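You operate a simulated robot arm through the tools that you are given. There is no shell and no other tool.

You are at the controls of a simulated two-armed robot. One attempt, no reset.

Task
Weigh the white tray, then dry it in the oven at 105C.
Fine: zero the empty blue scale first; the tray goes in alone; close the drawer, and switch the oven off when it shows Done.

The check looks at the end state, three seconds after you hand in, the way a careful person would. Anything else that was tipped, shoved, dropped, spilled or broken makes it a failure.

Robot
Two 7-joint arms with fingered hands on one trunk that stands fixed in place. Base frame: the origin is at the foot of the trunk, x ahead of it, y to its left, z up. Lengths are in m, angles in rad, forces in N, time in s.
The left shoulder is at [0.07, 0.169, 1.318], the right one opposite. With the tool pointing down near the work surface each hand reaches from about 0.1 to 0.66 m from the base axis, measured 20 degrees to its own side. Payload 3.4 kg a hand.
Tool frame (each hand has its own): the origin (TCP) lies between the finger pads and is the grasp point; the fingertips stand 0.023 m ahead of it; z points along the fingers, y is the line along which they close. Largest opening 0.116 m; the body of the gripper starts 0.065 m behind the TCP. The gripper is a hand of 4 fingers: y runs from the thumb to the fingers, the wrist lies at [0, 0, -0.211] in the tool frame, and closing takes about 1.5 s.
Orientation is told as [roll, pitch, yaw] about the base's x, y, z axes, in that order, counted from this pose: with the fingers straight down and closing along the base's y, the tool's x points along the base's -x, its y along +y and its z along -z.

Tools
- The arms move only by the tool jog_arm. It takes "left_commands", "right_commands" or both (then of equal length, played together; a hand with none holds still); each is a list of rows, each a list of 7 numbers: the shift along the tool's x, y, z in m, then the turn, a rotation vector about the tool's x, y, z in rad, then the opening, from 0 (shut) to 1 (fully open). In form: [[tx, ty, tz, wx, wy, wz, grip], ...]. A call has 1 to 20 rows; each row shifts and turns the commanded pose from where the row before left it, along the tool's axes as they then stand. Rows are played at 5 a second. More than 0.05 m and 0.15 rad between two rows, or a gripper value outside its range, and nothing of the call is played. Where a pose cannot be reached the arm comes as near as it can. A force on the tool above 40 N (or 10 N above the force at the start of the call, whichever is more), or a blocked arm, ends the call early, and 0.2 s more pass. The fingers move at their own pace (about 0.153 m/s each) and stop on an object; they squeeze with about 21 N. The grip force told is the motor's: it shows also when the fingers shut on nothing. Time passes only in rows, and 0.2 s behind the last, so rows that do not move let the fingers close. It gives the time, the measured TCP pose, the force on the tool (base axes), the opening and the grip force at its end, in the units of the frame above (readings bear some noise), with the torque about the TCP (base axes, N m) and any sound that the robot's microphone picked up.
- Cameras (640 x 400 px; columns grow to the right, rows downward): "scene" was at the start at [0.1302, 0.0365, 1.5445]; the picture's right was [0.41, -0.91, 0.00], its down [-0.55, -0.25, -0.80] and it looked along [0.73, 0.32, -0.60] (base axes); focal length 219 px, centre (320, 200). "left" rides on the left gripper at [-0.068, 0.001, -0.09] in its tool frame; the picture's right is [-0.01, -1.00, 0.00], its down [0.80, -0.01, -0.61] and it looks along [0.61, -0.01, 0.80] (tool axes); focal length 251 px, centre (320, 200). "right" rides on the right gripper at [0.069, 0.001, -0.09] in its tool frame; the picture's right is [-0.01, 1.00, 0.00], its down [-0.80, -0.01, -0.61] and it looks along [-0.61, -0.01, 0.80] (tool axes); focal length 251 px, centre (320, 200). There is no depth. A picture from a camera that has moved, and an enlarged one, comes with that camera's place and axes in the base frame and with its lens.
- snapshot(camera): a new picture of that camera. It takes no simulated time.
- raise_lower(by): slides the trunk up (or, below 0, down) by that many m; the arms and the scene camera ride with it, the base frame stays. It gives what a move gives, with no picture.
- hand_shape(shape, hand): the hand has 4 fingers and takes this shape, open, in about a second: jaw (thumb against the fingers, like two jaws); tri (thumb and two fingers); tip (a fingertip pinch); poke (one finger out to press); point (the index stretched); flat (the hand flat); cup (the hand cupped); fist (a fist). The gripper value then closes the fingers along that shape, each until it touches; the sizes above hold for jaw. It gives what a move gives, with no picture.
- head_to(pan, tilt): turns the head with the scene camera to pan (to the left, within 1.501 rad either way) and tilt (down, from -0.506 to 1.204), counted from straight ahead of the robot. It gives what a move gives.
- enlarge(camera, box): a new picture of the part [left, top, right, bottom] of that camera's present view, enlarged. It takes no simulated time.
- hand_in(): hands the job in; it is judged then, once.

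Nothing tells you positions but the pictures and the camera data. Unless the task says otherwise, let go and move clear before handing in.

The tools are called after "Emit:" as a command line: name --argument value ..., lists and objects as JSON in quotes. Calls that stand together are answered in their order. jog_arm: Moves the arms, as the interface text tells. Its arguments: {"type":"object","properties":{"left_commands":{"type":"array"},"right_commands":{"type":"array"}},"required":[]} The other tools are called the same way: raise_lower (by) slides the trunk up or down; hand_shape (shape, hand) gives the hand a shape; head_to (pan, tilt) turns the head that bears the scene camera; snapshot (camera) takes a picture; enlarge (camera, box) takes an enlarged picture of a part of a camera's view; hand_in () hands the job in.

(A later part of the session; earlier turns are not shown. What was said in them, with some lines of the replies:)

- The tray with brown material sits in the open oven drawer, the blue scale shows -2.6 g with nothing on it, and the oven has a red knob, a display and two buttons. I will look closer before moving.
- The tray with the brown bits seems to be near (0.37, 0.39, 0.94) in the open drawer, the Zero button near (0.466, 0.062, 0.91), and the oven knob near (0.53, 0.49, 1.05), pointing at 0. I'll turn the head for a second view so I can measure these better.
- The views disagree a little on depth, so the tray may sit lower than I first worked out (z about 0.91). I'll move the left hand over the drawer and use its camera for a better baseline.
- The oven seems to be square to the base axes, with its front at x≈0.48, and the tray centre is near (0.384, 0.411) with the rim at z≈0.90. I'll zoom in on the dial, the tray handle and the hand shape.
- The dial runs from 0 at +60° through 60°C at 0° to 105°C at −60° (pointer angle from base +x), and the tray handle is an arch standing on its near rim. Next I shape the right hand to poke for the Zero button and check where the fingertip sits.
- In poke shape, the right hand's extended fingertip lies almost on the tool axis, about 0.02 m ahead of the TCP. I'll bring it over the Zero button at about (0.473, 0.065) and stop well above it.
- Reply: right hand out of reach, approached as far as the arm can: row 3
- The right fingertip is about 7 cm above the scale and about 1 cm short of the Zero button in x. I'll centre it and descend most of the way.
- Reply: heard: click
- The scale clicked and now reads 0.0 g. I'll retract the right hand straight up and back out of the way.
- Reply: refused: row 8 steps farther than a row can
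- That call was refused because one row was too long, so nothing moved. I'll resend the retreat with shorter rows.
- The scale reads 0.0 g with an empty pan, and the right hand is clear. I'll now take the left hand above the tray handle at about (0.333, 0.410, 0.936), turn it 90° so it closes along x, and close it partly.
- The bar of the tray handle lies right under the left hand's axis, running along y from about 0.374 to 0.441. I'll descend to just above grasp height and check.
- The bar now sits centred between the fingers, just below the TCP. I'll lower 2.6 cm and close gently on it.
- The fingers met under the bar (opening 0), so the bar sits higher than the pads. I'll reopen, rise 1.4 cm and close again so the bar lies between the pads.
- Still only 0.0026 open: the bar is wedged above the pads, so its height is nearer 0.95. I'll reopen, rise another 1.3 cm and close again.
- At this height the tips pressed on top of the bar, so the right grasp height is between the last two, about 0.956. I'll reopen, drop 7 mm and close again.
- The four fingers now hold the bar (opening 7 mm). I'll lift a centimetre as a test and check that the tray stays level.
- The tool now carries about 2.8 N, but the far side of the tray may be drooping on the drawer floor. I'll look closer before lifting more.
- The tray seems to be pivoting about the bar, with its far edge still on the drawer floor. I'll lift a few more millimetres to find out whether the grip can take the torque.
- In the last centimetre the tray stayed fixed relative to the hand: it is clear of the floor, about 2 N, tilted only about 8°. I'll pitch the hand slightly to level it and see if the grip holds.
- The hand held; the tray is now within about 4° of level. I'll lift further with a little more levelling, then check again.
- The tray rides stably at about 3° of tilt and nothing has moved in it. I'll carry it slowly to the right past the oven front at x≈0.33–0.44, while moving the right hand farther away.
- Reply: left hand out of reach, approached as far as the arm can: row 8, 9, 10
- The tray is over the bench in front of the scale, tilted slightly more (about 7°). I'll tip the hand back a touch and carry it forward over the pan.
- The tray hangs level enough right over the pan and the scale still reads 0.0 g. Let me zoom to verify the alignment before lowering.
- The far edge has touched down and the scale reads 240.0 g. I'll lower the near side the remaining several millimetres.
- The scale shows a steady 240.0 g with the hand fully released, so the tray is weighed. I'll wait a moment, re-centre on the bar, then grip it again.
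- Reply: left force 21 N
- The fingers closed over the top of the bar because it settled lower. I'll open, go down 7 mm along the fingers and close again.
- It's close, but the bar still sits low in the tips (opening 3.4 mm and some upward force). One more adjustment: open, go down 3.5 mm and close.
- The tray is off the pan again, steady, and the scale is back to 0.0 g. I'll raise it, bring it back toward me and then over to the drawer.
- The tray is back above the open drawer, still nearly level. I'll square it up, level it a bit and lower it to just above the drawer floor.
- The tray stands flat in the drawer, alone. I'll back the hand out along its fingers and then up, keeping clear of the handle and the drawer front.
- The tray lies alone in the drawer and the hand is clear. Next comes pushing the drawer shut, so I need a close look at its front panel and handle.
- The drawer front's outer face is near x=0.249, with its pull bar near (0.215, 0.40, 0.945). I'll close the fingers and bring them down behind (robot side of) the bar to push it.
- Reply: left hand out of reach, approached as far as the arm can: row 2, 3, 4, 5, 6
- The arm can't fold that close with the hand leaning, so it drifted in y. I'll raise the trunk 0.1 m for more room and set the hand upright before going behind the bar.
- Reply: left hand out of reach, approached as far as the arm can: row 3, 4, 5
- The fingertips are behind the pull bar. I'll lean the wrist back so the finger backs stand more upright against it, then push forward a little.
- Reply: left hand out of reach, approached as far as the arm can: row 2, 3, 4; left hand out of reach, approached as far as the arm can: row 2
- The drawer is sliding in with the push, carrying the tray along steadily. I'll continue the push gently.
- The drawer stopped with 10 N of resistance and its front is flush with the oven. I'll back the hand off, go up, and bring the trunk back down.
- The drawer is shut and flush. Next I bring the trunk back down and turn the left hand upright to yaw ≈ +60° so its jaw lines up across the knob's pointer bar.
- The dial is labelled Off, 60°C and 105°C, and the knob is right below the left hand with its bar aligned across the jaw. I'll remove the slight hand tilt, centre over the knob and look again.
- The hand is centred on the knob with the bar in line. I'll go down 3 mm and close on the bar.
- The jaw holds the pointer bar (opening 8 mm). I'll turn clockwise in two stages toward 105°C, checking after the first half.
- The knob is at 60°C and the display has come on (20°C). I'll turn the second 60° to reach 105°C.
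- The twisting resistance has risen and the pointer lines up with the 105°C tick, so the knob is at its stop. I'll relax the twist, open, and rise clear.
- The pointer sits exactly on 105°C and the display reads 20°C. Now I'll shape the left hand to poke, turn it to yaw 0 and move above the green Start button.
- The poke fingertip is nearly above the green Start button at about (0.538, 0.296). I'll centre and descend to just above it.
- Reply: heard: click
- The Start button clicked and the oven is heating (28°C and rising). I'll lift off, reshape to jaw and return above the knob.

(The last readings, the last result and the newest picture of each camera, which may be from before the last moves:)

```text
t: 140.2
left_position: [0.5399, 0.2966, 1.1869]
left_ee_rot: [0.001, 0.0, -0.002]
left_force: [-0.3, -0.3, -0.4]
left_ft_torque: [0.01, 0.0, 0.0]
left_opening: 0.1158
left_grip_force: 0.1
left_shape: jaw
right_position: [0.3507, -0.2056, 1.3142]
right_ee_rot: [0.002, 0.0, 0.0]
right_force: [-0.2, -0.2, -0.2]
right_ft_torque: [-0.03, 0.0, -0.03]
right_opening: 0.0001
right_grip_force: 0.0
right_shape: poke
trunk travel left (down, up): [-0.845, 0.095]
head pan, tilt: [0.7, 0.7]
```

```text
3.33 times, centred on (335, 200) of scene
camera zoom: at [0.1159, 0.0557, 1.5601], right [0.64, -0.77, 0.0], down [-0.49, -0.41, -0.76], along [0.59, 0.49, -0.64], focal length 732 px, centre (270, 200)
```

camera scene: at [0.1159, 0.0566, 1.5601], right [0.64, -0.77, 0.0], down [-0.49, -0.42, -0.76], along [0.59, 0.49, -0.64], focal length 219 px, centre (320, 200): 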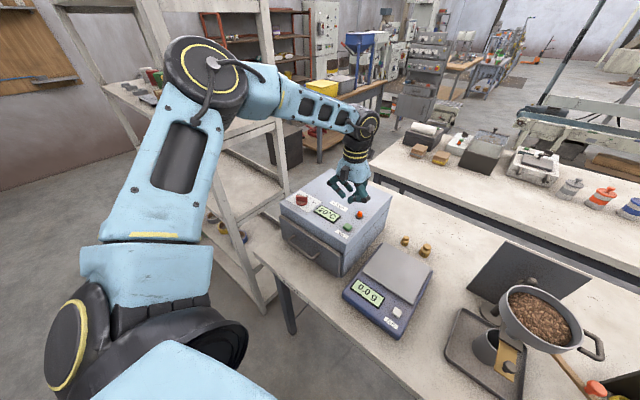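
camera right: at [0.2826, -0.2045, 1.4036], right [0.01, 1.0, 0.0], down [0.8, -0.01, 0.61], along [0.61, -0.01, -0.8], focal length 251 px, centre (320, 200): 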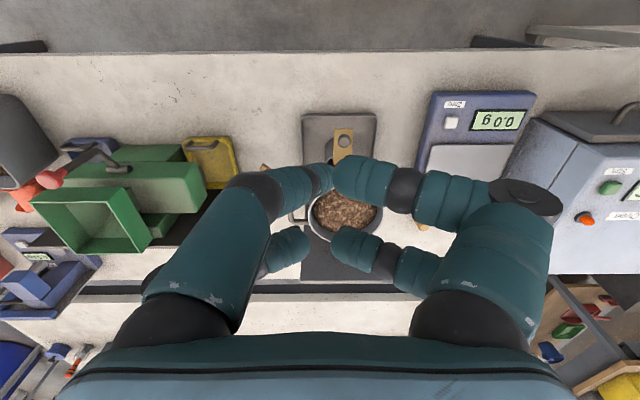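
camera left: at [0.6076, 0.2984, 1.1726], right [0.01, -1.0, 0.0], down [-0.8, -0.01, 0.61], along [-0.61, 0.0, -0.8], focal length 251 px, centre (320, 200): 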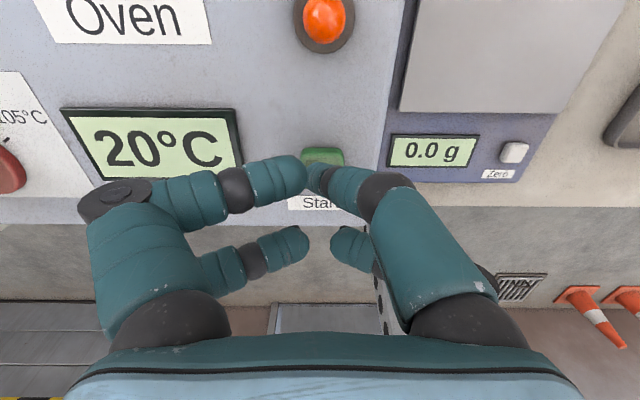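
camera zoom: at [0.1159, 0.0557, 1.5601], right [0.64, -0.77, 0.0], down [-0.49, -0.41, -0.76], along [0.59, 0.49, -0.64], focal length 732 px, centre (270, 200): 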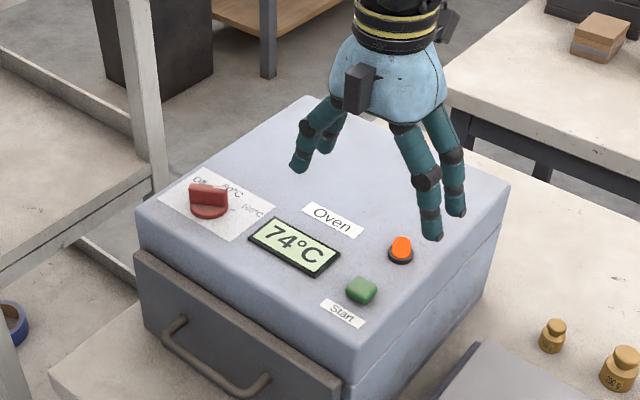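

Emit:
jog_arm --left_commands '[[0.0005, 0.04, 0, 0, 0, 0, 0.3], [0.0005, 0.04, 0, 0, 0, 0, 0.3], [0.0005, 0.04, 0, 0, 0, 0, 0.3], [0.0005, 0.04, 0, 0, 0, 0, 0.3], [0.0007, 0.041, 0, 0, 0, 0, 0.3], [0, 0, 0, 0, 0, 0.1496, 0.3], [0, 0, 0, 0, 0, 0.1496, 0.3], [0, 0, 0, 0, 0, 0.1496, 0.3], [0, 0, 0, 0, 0, 0.1496, 0.3], [0, 0, 0, 0, 0, 0.1496, 0.3], [0, 0, 0, 0, 0, 0.1496, 0.3], [0, 0, 0, 0, 0, 0.1496, 0.3], [0, 0, 0.03, 0, 0, 0, 0.3], [0, 0, 0.03, 0, 0, 0, 0.3], [0, 0, 0, 0, 0, 0, 0.3]]'

Emit:
enlarge --camera "left" --box '[240, 40, 400, 200]'

Emit:
enlarge --camera "scene" --box '[270, 140, 400, 260]'

```text
t: 143.4
left_position: [0.5378, 0.4969, 1.1276]
left_ee_rot: [0.004, 0.002, -1.048]
left_force: [0.3, 1.0, 0.5]
left_ft_torque: [-0.03, 0.0, -0.02]
left_opening: 0.0351
left_grip_force: 0.0
left_shape: jaw
right_position: [0.3503, -0.2037, 1.3153]
right_ee_rot: [0.0, -0.001, -0.001]
right_force: [-0.6, -0.3, -0.6]
right_ft_torque: [0.0, -0.02, 0.01]
right_opening: 0.0
right_grip_force: 0.1
right_shape: poke
trunk travel left (down, up): [-0.845, 0.095]
head pan, tilt: [0.7, 0.7]
```

```text
2.50 times, centred on (320, 120) of left
camera zoom: at [0.5714, 0.4397, 1.2169], right [-0.86, -0.51, 0.0], down [-0.4, 0.68, 0.61], along [-0.31, 0.52, -0.79], focal length 629 px, centre (320, 400)
```

zoom: 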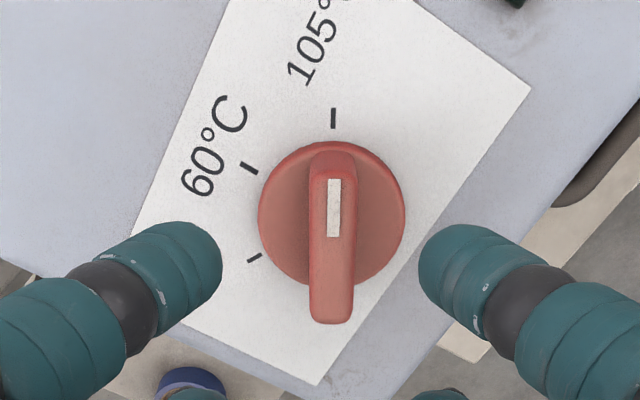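

```text
3.33 times, centred on (335, 200) of scene
camera zoom: at [0.1156, 0.0555, 1.5602], right [0.64, -0.77, 0.0], down [-0.49, -0.41, -0.77], along [0.59, 0.49, -0.64], focal length 732 px, centre (270, 200)
```

zoom: 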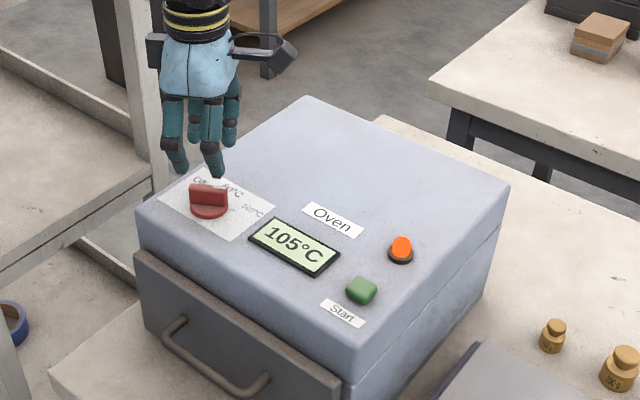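

The display shows 105°C and the lamp is lit. I'll centre over the knob and wait for Done.

Emit:
jog_arm --left_commands '[[-0.003, -0.003, 0, 0, 0, 0, 0.3], [0, 0, 0.02, 0, 0, 0, 0.3], [0, 0, 0, 0, 0, 0, 0.3], [0, 0, 0, 0, 0, 0, 0.3], [0, 0, 0, 0, 0, 0, 0.3], [0, 0, 0, 0, 0, 0, 0.3], [0, 0, 0, 0, 0, 0, 0.3], [0, 0, 0, 0, 0, 0, 0.3], [0, 0, 0, 0, 0, 0, 0.3], [0, 0, 0, 0, 0, 0, 0.3]]'

Emit:
enlarge --camera "left" --box '[240, 40, 400, 200]'

Emit:
enlarge --camera "scene" --box '[270, 140, 400, 260]'

```text
t: 145.6
left_position: [0.536, 0.4933, 1.1075]
left_ee_rot: [0.003, 0.001, -1.051]
left_force: [0.6, -0.2, -0.3]
left_ft_torque: [0.01, -0.01, 0.0]
left_opening: 0.035
left_grip_force: 0.2
left_shape: jaw
right_position: [0.3511, -0.2064, 1.3144]
right_ee_rot: [0.001, 0.0, 0.001]
right_force: [0.1, -0.7, 0.1]
right_ft_torque: [0.01, -0.01, 0.02]
right_opening: 0.0001
right_grip_force: 0.0
right_shape: poke
trunk travel left (down, up): [-0.845, 0.095]
head pan, tilt: [0.7, 0.7]
```

```text
2.50 times, centred on (320, 120) of left
camera zoom: at [0.5706, 0.4355, 1.1967], right [-0.86, -0.51, 0.0], down [-0.4, 0.68, 0.61], along [-0.31, 0.52, -0.79], focal length 629 px, centre (320, 400)
```

zoom: 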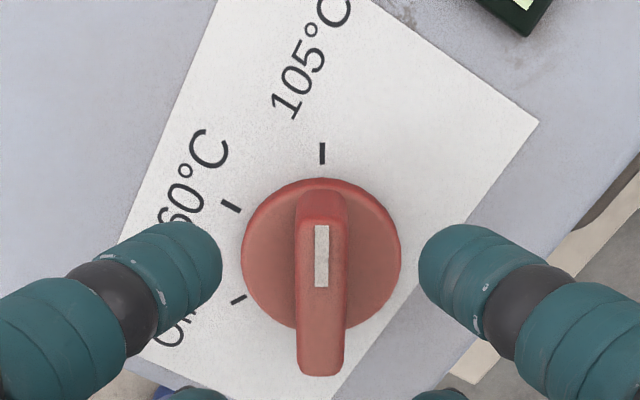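

```text
3.33 times, centred on (335, 200) of scene
camera zoom: at [0.1159, 0.0557, 1.5601], right [0.64, -0.77, 0.0], down [-0.49, -0.41, -0.76], along [0.59, 0.49, -0.64], focal length 732 px, centre (270, 200)
```

zoom: 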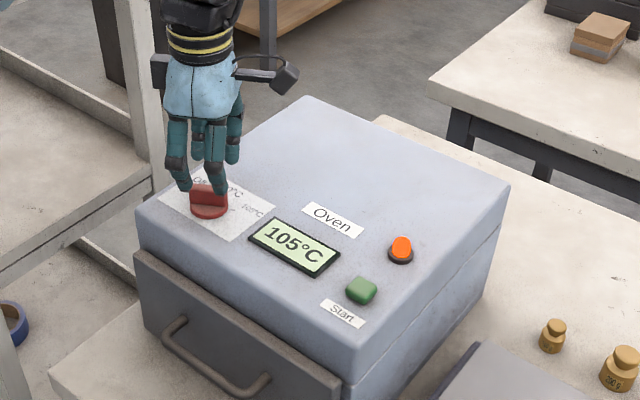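

The jaw is centred above the knob. I'll keep waiting for the oven to finish.

Emit:
jog_arm --left_commands '[[0, 0, 0, 0, 0, 0, 0.3], [0, 0, 0, 0, 0, 0, 0.3], [0, 0, 0, 0, 0, 0, 0.3], [0, 0, 0, 0, 0, 0, 0.3], [0, 0, 0, 0, 0, 0, 0.3], [0, 0, 0, 0, 0, 0, 0.3], [0, 0, 0, 0, 0, 0, 0.3], [0, 0, 0, 0, 0, 0, 0.3], [0, 0, 0, 0, 0, 0, 0.3], [0, 0, 0, 0, 0, 0, 0.3], [0, 0, 0, 0, 0, 0, 0.3], [0, 0, 0, 0, 0, 0, 0.3], [0, 0, 0, 0, 0, 0, 0.3], [0, 0, 0, 0, 0, 0, 0.3], [0, 0, 0, 0, 0, 0, 0.3], [0, 0, 0, 0, 0, 0, 0.3], [0, 0, 0, 0, 0, 0, 0.3], [0, 0, 0, 0, 0, 0, 0.3], [0, 0, 0, 0, 0, 0, 0.3], [0, 0, 0, 0, 0, 0, 0.3]]'

Emit:
enlarge --camera "scene" --box '[270, 140, 400, 260]'

```text
t: 149.8
left_position: [0.5383, 0.4928, 1.1072]
left_ee_rot: [0.001, 0.003, -1.048]
left_force: [-0.1, -0.1, 0.5]
left_ft_torque: [0.01, 0.01, 0.02]
left_opening: 0.0346
left_grip_force: 0.0
left_shape: jaw
right_position: [0.3518, -0.2051, 1.3154]
right_ee_rot: [0.0, 0.001, 0.0]
right_force: [1.0, 0.1, -0.2]
right_ft_torque: [0.03, 0.02, -0.02]
right_opening: 0.0
right_grip_force: 0.0
right_shape: poke
trunk travel left (down, up): [-0.845, 0.095]
head pan, tilt: [0.7, 0.7]
```

```text
3.33 times, centred on (335, 200) of scene
camera zoom: at [0.116, 0.0557, 1.5601], right [0.64, -0.77, 0.0], down [-0.49, -0.41, -0.76], along [0.59, 0.49, -0.64], focal length 732 px, centre (270, 200)
```

zoom: 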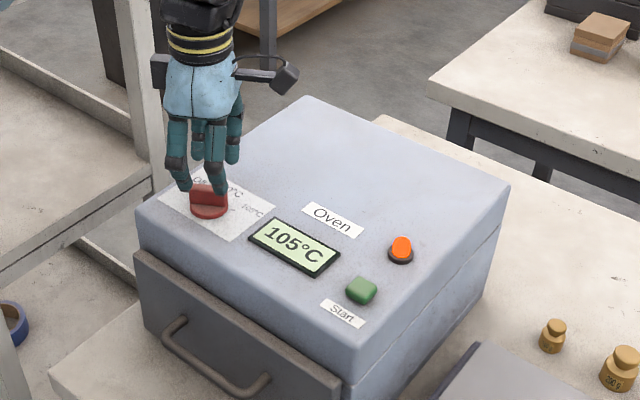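

The display still reads 105°C and the lamp is on, so drying is in progress. I'll go on waiting.

Emit:
jog_arm --left_commands '[[0, 0, 0, 0, 0, 0, 0.3], [0, 0, 0, 0, 0, 0, 0.3], [0, 0, 0, 0, 0, 0, 0.3], [0, 0, 0, 0, 0, 0, 0.3], [0, 0, 0, 0, 0, 0, 0.3], [0, 0, 0, 0, 0, 0, 0.3], [0, 0, 0, 0, 0, 0, 0.3], [0, 0, 0, 0, 0, 0, 0.3], [0, 0, 0, 0, 0, 0, 0.3], [0, 0, 0, 0, 0, 0, 0.3], [0, 0, 0, 0, 0, 0, 0.3], [0, 0, 0, 0, 0, 0, 0.3], [0, 0, 0, 0, 0, 0, 0.3], [0, 0, 0, 0, 0, 0, 0.3], [0, 0, 0, 0, 0, 0, 0.3], [0, 0, 0, 0, 0, 0, 0.3], [0, 0, 0, 0, 0, 0, 0.3], [0, 0, 0, 0, 0, 0, 0.3], [0, 0, 0, 0, 0, 0, 0.3], [0, 0, 0, 0, 0, 0, 0.3]]'

Emit:
enlarge --camera "scene" --box '[270, 140, 400, 260]'

Emit:
jog_arm --left_commands '[[0, 0, 0, 0, 0, 0, 0.3], [0, 0, 0, 0, 0, 0, 0.3], [0, 0, 0, 0, 0, 0, 0.3], [0, 0, 0, 0, 0, 0, 0.3], [0, 0, 0, 0, 0, 0, 0.3], [0, 0, 0, 0, 0, 0, 0.3], [0, 0, 0, 0, 0, 0, 0.3], [0, 0, 0, 0, 0, 0, 0.3], [0, 0, 0, 0, 0, 0, 0.3], [0, 0, 0, 0, 0, 0, 0.3], [0, 0, 0, 0, 0, 0, 0.3], [0, 0, 0, 0, 0, 0, 0.3], [0, 0, 0, 0, 0, 0, 0.3], [0, 0, 0, 0, 0, 0, 0.3], [0, 0, 0, 0, 0, 0, 0.3], [0, 0, 0, 0, 0, 0, 0.3], [0, 0, 0, 0, 0, 0, 0.3], [0, 0, 0, 0, 0, 0, 0.3], [0, 0, 0, 0, 0, 0, 0.3], [0, 0, 0, 0, 0, 0, 0.3]]'

Emit:
enlarge --camera "scene" --box '[270, 140, 400, 260]'

```text
t: 154.0
left_position: [0.5383, 0.4933, 1.1066]
left_ee_rot: [0.001, 0.002, -1.049]
left_force: [-0.3, -0.8, -0.9]
left_ft_torque: [0.01, 0.01, 0.01]
left_opening: 0.0348
left_grip_force: 0.1
left_shape: jaw
right_position: [0.3505, -0.2046, 1.3146]
right_ee_rot: [-0.001, 0.0, 0.0]
right_force: [0.1, 0.3, -0.2]
right_ft_torque: [0.01, 0.02, -0.03]
right_opening: 0.0
right_grip_force: 0.0
right_shape: poke
trunk travel left (down, up): [-0.845, 0.095]
head pan, tilt: [0.7, 0.7]
```

```text
3.33 times, centred on (335, 200) of scene
camera zoom: at [0.116, 0.0557, 1.5601], right [0.64, -0.77, 0.0], down [-0.49, -0.41, -0.76], along [0.59, 0.49, -0.64], focal length 732 px, centre (270, 200)
```

zoom: 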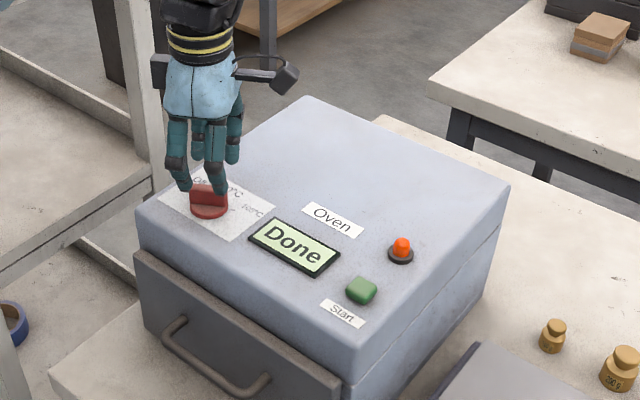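

```text
t: 158.2
left_position: [0.5364, 0.4927, 1.1074]
left_ee_rot: [0.001, 0.002, -1.049]
left_force: [-0.6, -0.5, 0.3]
left_ft_torque: [0.02, -0.01, -0.01]
left_opening: 0.035
left_grip_force: 0.0
left_shape: jaw
right_position: [0.3516, -0.2051, 1.3148]
right_ee_rot: [-0.001, -0.002, 0.0]
right_force: [0.4, 0.3, -0.2]
right_ft_torque: [0.0, 0.04, 0.0]
right_opening: 0.0
right_grip_force: 0.0
right_shape: poke
trunk travel left (down, up): [-0.845, 0.095]
head pan, tilt: [0.7, 0.7]
```

```text
3.33 times, centred on (335, 200) of scene
camera zoom: at [0.116, 0.0557, 1.5601], right [0.64, -0.77, 0.0], down [-0.49, -0.41, -0.76], along [0.59, 0.49, -0.64], focal length 732 px, centre (270, 200)
```

zoom: 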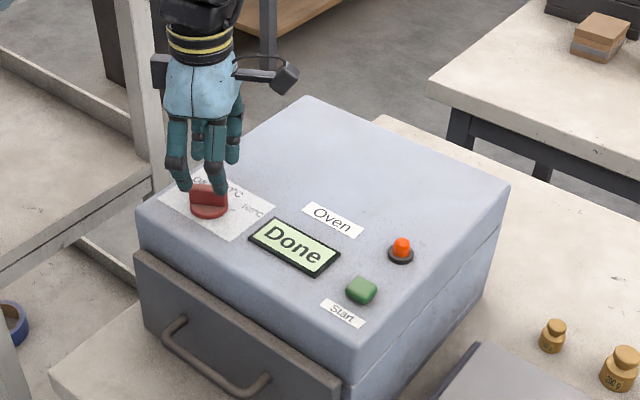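

The oven shows Done. I'll lower onto the knob and grip the bar to turn it back to Off.

Emit:
jog_arm --left_commands '[[0, 0, 0.02, 0, 0, 0, 0.3], [0, 0, 0.01, 0, 0, 0, 0.3], [0, 0, 0.006, 0, 0, 0, 0.3], [0, 0, 0, 0, 0, 0, 0.3], [0, 0, 0, 0, 0, 0, 0.2], [0, 0, 0, 0, 0, 0, 0.1], [0, 0, 0, 0, 0, 0, 0], [0, 0, 0, 0, 0, 0, 0], [0, 0, 0, 0, 0, 0, 0]]'

Emit:
enlarge --camera "left" --box '[240, 60, 400, 220]'

```text
t: 160.2
left_position: [0.5363, 0.4945, 1.0715]
left_ee_rot: [0.002, 0.002, -1.047]
left_force: [-0.2, 4.2, 0.0]
left_ft_torque: [0.11, 0.01, 0.03]
left_opening: 0.0091
left_grip_force: 21.1
left_shape: jaw
right_position: [0.3507, -0.2046, 1.3148]
right_ee_rot: [0.001, 0.001, -0.001]
right_force: [-0.3, 0.4, 0.0]
right_ft_torque: [0.04, 0.01, 0.01]
right_opening: 0.0
right_grip_force: 0.1
right_shape: poke
trunk travel left (down, up): [-0.845, 0.095]
head pan, tilt: [0.7, 0.7]
```

```text
2.50 times, centred on (320, 140) of left
camera zoom: at [0.5702, 0.4368, 1.1604], right [-0.86, -0.51, 0.0], down [-0.4, 0.68, 0.61], along [-0.31, 0.52, -0.79], focal length 629 px, centre (320, 350)
```

zoom: 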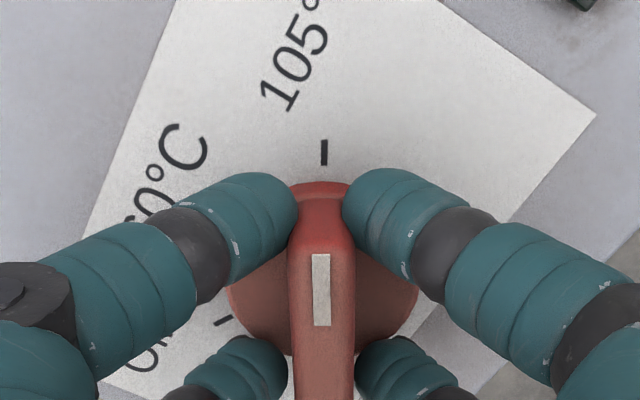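

Good grip on the bar. I'll turn counter-clockwise by about 120° back to Off, then check.

Emit:
jog_arm --left_commands '[[0, 0, 0, 0, 0, -0.1, 0], [0, 0, 0, 0, 0, -0.15, 0], [0, 0, 0, 0, 0, -0.15, 0], [0, 0, 0, 0, 0, -0.15, 0], [0, 0, 0, 0, 0, -0.15, 0], [0, 0, 0, 0, 0, -0.15, 0], [0, 0, 0, 0, 0, -0.15, 0], [0, 0, 0, 0, 0, -0.15, 0], [0, 0, 0, 0, 0, -0.15, 0], [0, 0, 0, 0, 0, -0.15, 0], [0, 0, 0, 0, 0, -0.15, 0], [0, 0, 0, 0, 0, -0.15, 0], [0, 0, 0, 0, 0, -0.15, 0], [0, 0, 0, 0, 0, -0.15, 0], [0, 0, 0, 0, 0, -0.1, 0], [0, 0, 0, 0, 0, 0, 0]]'

Emit:
enlarge --camera "left" --box '[240, 60, 400, 220]'

Emit:
enlarge --camera "scene" --box '[270, 140, 400, 260]'

```text
t: 163.6
left_position: [0.5359, 0.4947, 1.071]
left_ee_rot: [0.001, 0.0, 1.102]
left_force: [0.5, 13.0, 7.1]
left_ft_torque: [0.52, 0.05, -0.82]
left_opening: 0.0087
left_grip_force: 21.0
left_shape: jaw
right_position: [0.3495, -0.2033, 1.3141]
right_ee_rot: [-0.001, 0.0, 0.0]
right_force: [0.0, -0.3, -0.8]
right_ft_torque: [-0.02, 0.02, 0.0]
right_opening: 0.0002
right_grip_force: 0.1
right_shape: poke
trunk travel left (down, up): [-0.845, 0.095]
head pan, tilt: [0.7, 0.7]
```

```text
2.50 times, centred on (320, 140) of left
camera zoom: at [0.5653, 0.5585, 1.1603], right [0.9, -0.44, 0.0], down [-0.35, -0.71, 0.61], along [-0.27, -0.54, -0.8], focal length 629 px, centre (320, 350)
```

zoom: 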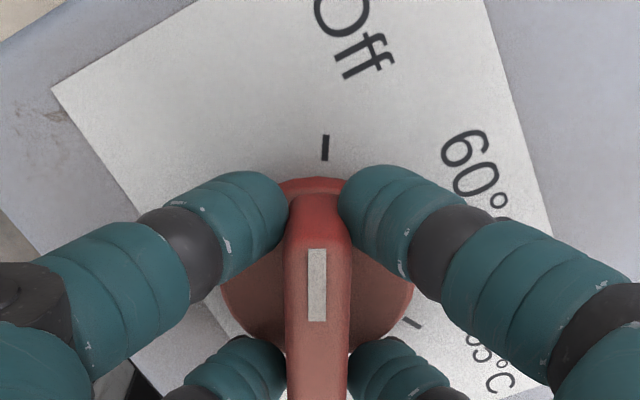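

```text
3.33 times, centred on (335, 200) of scene
camera zoom: at [0.1149, 0.0587, 1.5601], right [0.64, -0.77, 0.0], down [-0.49, -0.42, -0.76], along [0.59, 0.49, -0.64], focal length 732 px, centre (270, 200)
```

zoom: 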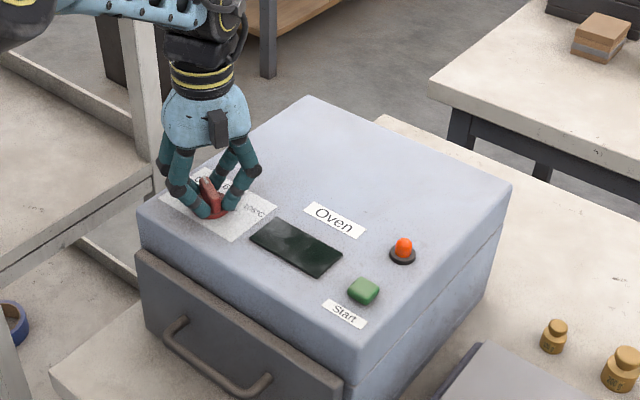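

The display has gone dark and the pointer is at the Off tick, against its stop. I'll relax the twist, release and rise clear.

Emit:
jog_arm --left_commands '[[0, 0, 0, 0, 0, 0.04, 0], [0, 0, 0, 0, 0, 0.02, 0.05], [0, 0, 0, 0, 0, 0, 0.2], [0, 0, 0, 0, 0, 0, 0.35], [0, 0, 0, 0, 0, 0, 0.35], [0, 0, -0.02, 0, 0, 0, 0.35], [0, 0, -0.03, 0, 0, 0, 0.35], [0, 0, -0.04, 0, 0, 0, 0.35], [0, 0, -0.04, 0, 0, 0, 0.35], [0, 0, 0, 0, 0, 0, 0.35]]'

Emit:
enlarge --camera "left" --box '[240, 20, 400, 180]'

Emit:
enlarge --camera "scene" --box '[270, 140, 400, 260]'

```text
t: 165.8
left_position: [0.5368, 0.4906, 1.2016]
left_ee_rot: [0.002, -0.002, 1.041]
left_force: [0.3, 0.3, -0.2]
left_ft_torque: [0.03, -0.04, 0.0]
left_opening: 0.0404
left_grip_force: 0.0
left_shape: jaw
right_position: [0.3512, -0.2061, 1.3145]
right_ee_rot: [0.001, -0.001, 0.0]
right_force: [0.8, 0.8, -0.7]
right_ft_torque: [0.02, -0.01, -0.01]
right_opening: 0.0
right_grip_force: 0.1
right_shape: poke
trunk travel left (down, up): [-0.845, 0.095]
head pan, tilt: [0.7, 0.7]
```

```text
2.50 times, centred on (320, 100) of left
camera zoom: at [0.5701, 0.5529, 1.2908], right [0.87, -0.5, 0.0], down [-0.4, -0.69, 0.61], along [-0.3, -0.52, -0.8], focal length 629 px, centre (320, 450)
```

zoom: 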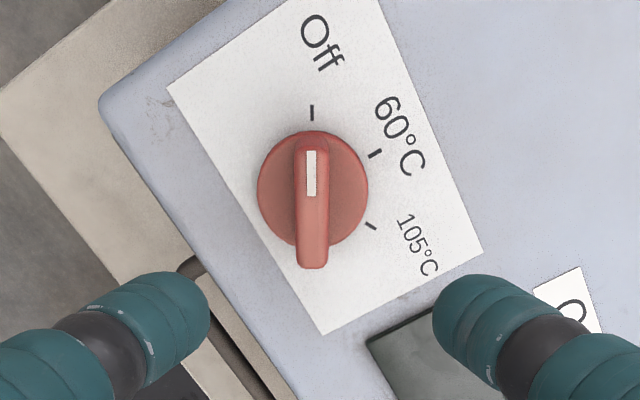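

```text
3.33 times, centred on (335, 200) of scene
camera zoom: at [0.1163, 0.0557, 1.5601], right [0.64, -0.77, 0.0], down [-0.49, -0.41, -0.76], along [0.58, 0.49, -0.64], focal length 732 px, centre (270, 200)
```

zoom: 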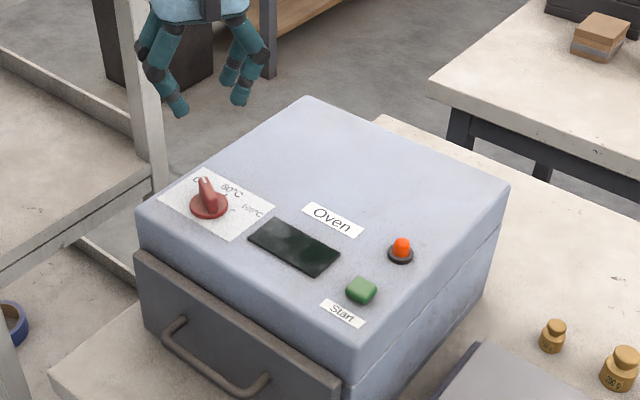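

The oven is Off with a dark display, and the hand is clear of the knob. I'll check that the drawer is fully shut and look over the whole scene while moving the left hand away.

Emit:
jog_arm --left_commands '[[0, 0, -0.04, 0, 0, 0, 0.35], [0, 0, -0.04, 0, 0, 0, 0.35], [0.03, 0.02, -0.02, 0, 0, 0, 0.35], [0.04, 0.02, 0, 0, 0, 0, 0.35], [0.04, 0.02, 0, 0, 0, 0, 0.35], [0, 0, 0, 0, 0, 0, 0.35]]'

Emit:
head_to --pan 0.6 --tilt 0.85

Emit:
snapshot --camera "scene"

Emit:
enlarge --camera "scene" --box '[240, 130, 390, 270]'

Emit:
snapshot --camera "left"

```text
t: 167.2
left_position: [0.4286, 0.4274, 1.3011]
left_ee_rot: [0.001, -0.001, 1.042]
left_force: [-0.4, 0.7, 0.0]
left_ft_torque: [-0.02, -0.01, 0.03]
left_opening: 0.0403
left_grip_force: 0.1
left_shape: jaw
right_position: [0.3527, -0.2054, 1.3138]
right_ee_rot: [0.0, 0.001, 0.0]
right_force: [0.2, 0.4, -0.5]
right_ft_torque: [0.02, -0.03, -0.02]
right_opening: 0.0001
right_grip_force: 0.1
right_shape: poke
trunk travel left (down, up): [-0.845, 0.095]
head pan, tilt: [0.7, 0.7]
```

```text
t: 167.9
left_position: [0.4294, 0.4284, 1.3007]
left_ee_rot: [0.002, -0.002, 1.039]
left_force: [0.4, -0.1, -0.4]
left_ft_torque: [-0.02, -0.03, -0.01]
left_opening: 0.0403
left_grip_force: 0.0
left_shape: jaw
right_position: [0.3511, -0.2051, 1.3146]
right_ee_rot: [0.0, 0.0, 0.001]
right_force: [-0.3, -0.6, -0.1]
right_ft_torque: [0.0, -0.01, -0.01]
right_opening: 0.0
right_grip_force: 0.1
right_shape: poke
trunk travel left (down, up): [-0.845, 0.095]
head pan, tilt: [0.6, 0.85]
```

```text
taken
camera scene: at [0.116, 0.0453, 1.5478], right [0.57, -0.82, 0.0], down [-0.62, -0.42, -0.66], along [0.54, 0.37, -0.75], focal length 219 px, centre (320, 200)
```

scene: 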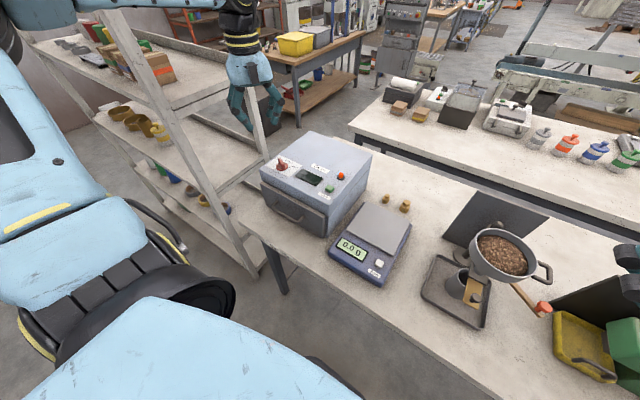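

```text
2.86 times, centred on (315, 200) of scene
camera zoom: at [0.116, 0.0453, 1.5478], right [0.57, -0.82, 0.0], down [-0.62, -0.42, -0.66], along [0.54, 0.37, -0.75], focal length 627 px, centre (334, 200)
```

zoom: 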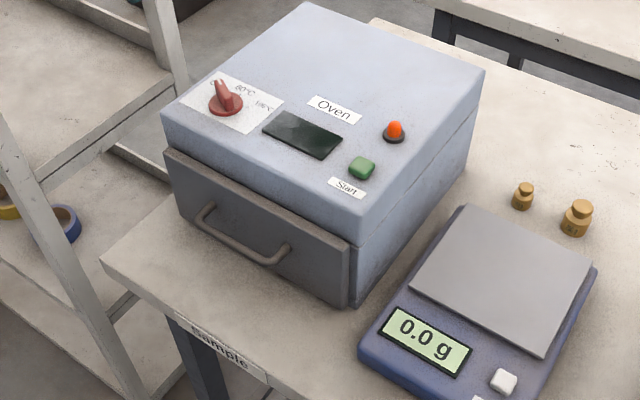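

```text
taken
camera left: at [0.462, 0.4895, 1.3914], right [0.87, -0.5, 0.0], down [-0.4, -0.69, 0.61], along [-0.3, -0.52, -0.8], focal length 251 px, centre (320, 200)
```

left: 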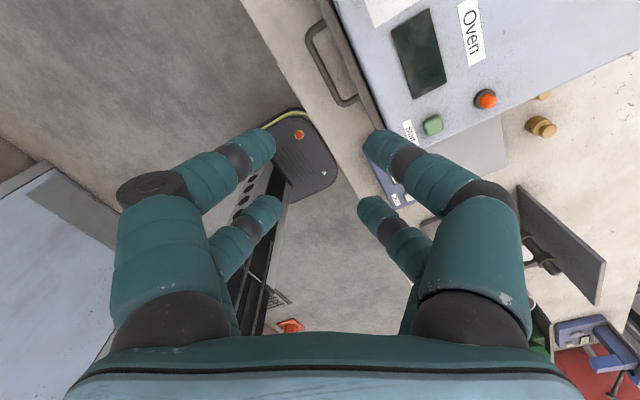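

Emit:
enlarge --camera "left" --box '[300, 0, 420, 130]'

Emit:
enlarge --camera "scene" --box '[250, 170, 340, 250]'

```text
3.08 times, centred on (360, 65) of left
camera zoom: at [0.462, 0.4895, 1.3914], right [0.87, -0.5, 0.0], down [-0.4, -0.69, 0.61], along [-0.3, -0.52, -0.8], focal length 774 px, centre (197, 615)
```

zoom: 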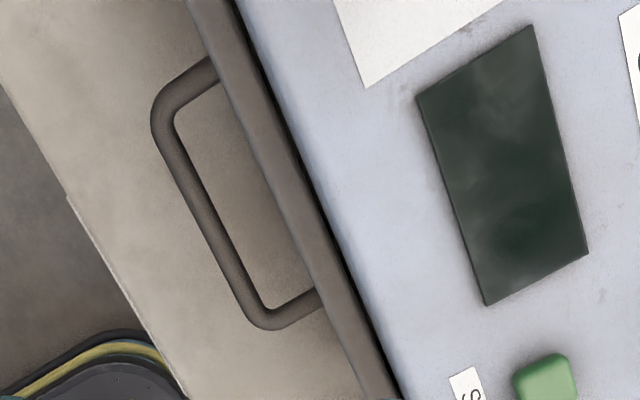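

```text
5.00 times, centred on (295, 210) of scene
camera zoom: at [0.116, 0.0453, 1.5478], right [0.57, -0.82, 0.0], down [-0.62, -0.42, -0.66], along [0.54, 0.37, -0.75], focal length 1097 px, centre (445, 150)
```

zoom: 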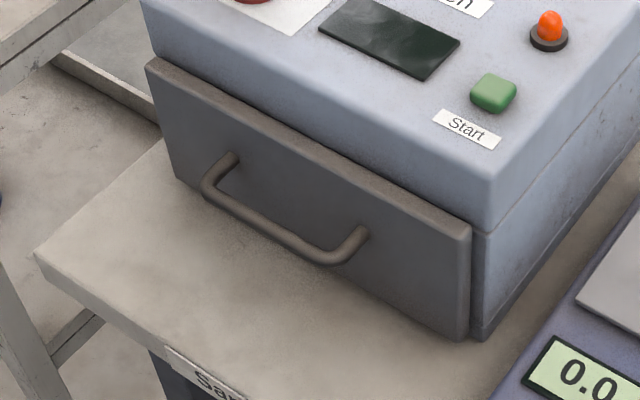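

Emit:
enlarge --camera "scene" --box '[320, 205, 360, 245]'

Emit:
enlarge --camera "scene" --box '[250, 170, 290, 210]'

```text
10.00 times, centred on (340, 225) of scene
camera zoom: at [0.116, 0.0453, 1.5478], right [0.57, -0.82, 0.0], down [-0.62, -0.42, -0.66], along [0.54, 0.37, -0.75], focal length 2194 px, centre (120, -50)
```

zoom: 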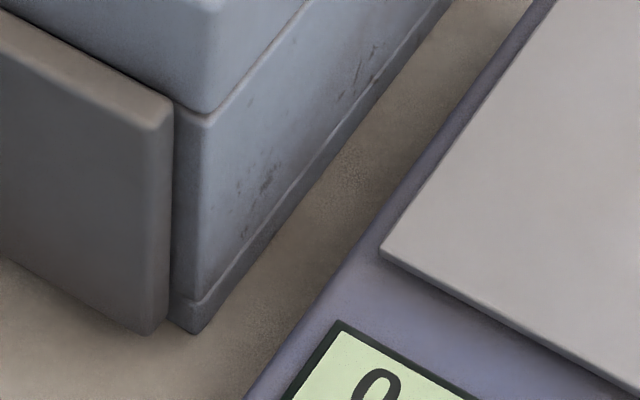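

```text
10.00 times, centred on (270, 190) of scene
camera zoom: at [0.116, 0.0453, 1.5478], right [0.57, -0.82, 0.0], down [-0.62, -0.42, -0.66], along [0.54, 0.37, -0.75], focal length 2194 px, centre (820, 300)
```

zoom: 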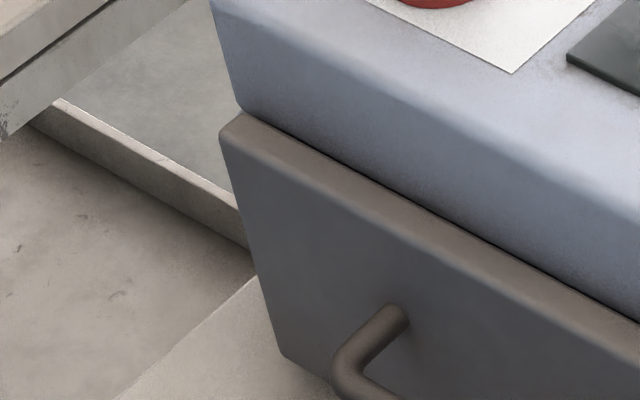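

The drawer front lies tight against the oven, the knob is on Off and the display is dark. The scale is empty at 0.0 g, the weights and other gear are undisturbed, and both hands are clear. I'm handing the job in.

Emit:
hand_in

```text
The job is handed in.
```

The white tray was weighed at **240.0 g** and then dried in the oven at 105 °C. I handed the job in, but no verdict came back.

- **Weighing:** I zeroed the empty scale first; it read -2.6 g before and 0.0 g after. The tray then read a steady 240.0 g with the hand off it.
- **Drying:** The tray went back into the drawer alone. I pushed the drawer shut, set the knob to 105°C and pressed Start. The display climbed to 105°C and later showed Done.
- **Finish:** I turned the knob back to Off and the display went dark. The drawer looks flush with the oven front, and both hands are clear.

The tray's handle turned a little in the grip, so the tray tilted about 4–8° while I carried it. I saw no material spill. I also gripped the handle wrongly a few times, once with the tray on the scale, before getting a good hold. In the pictures nothing else had been knocked or moved, and the empty scale still reads 0.0 g.
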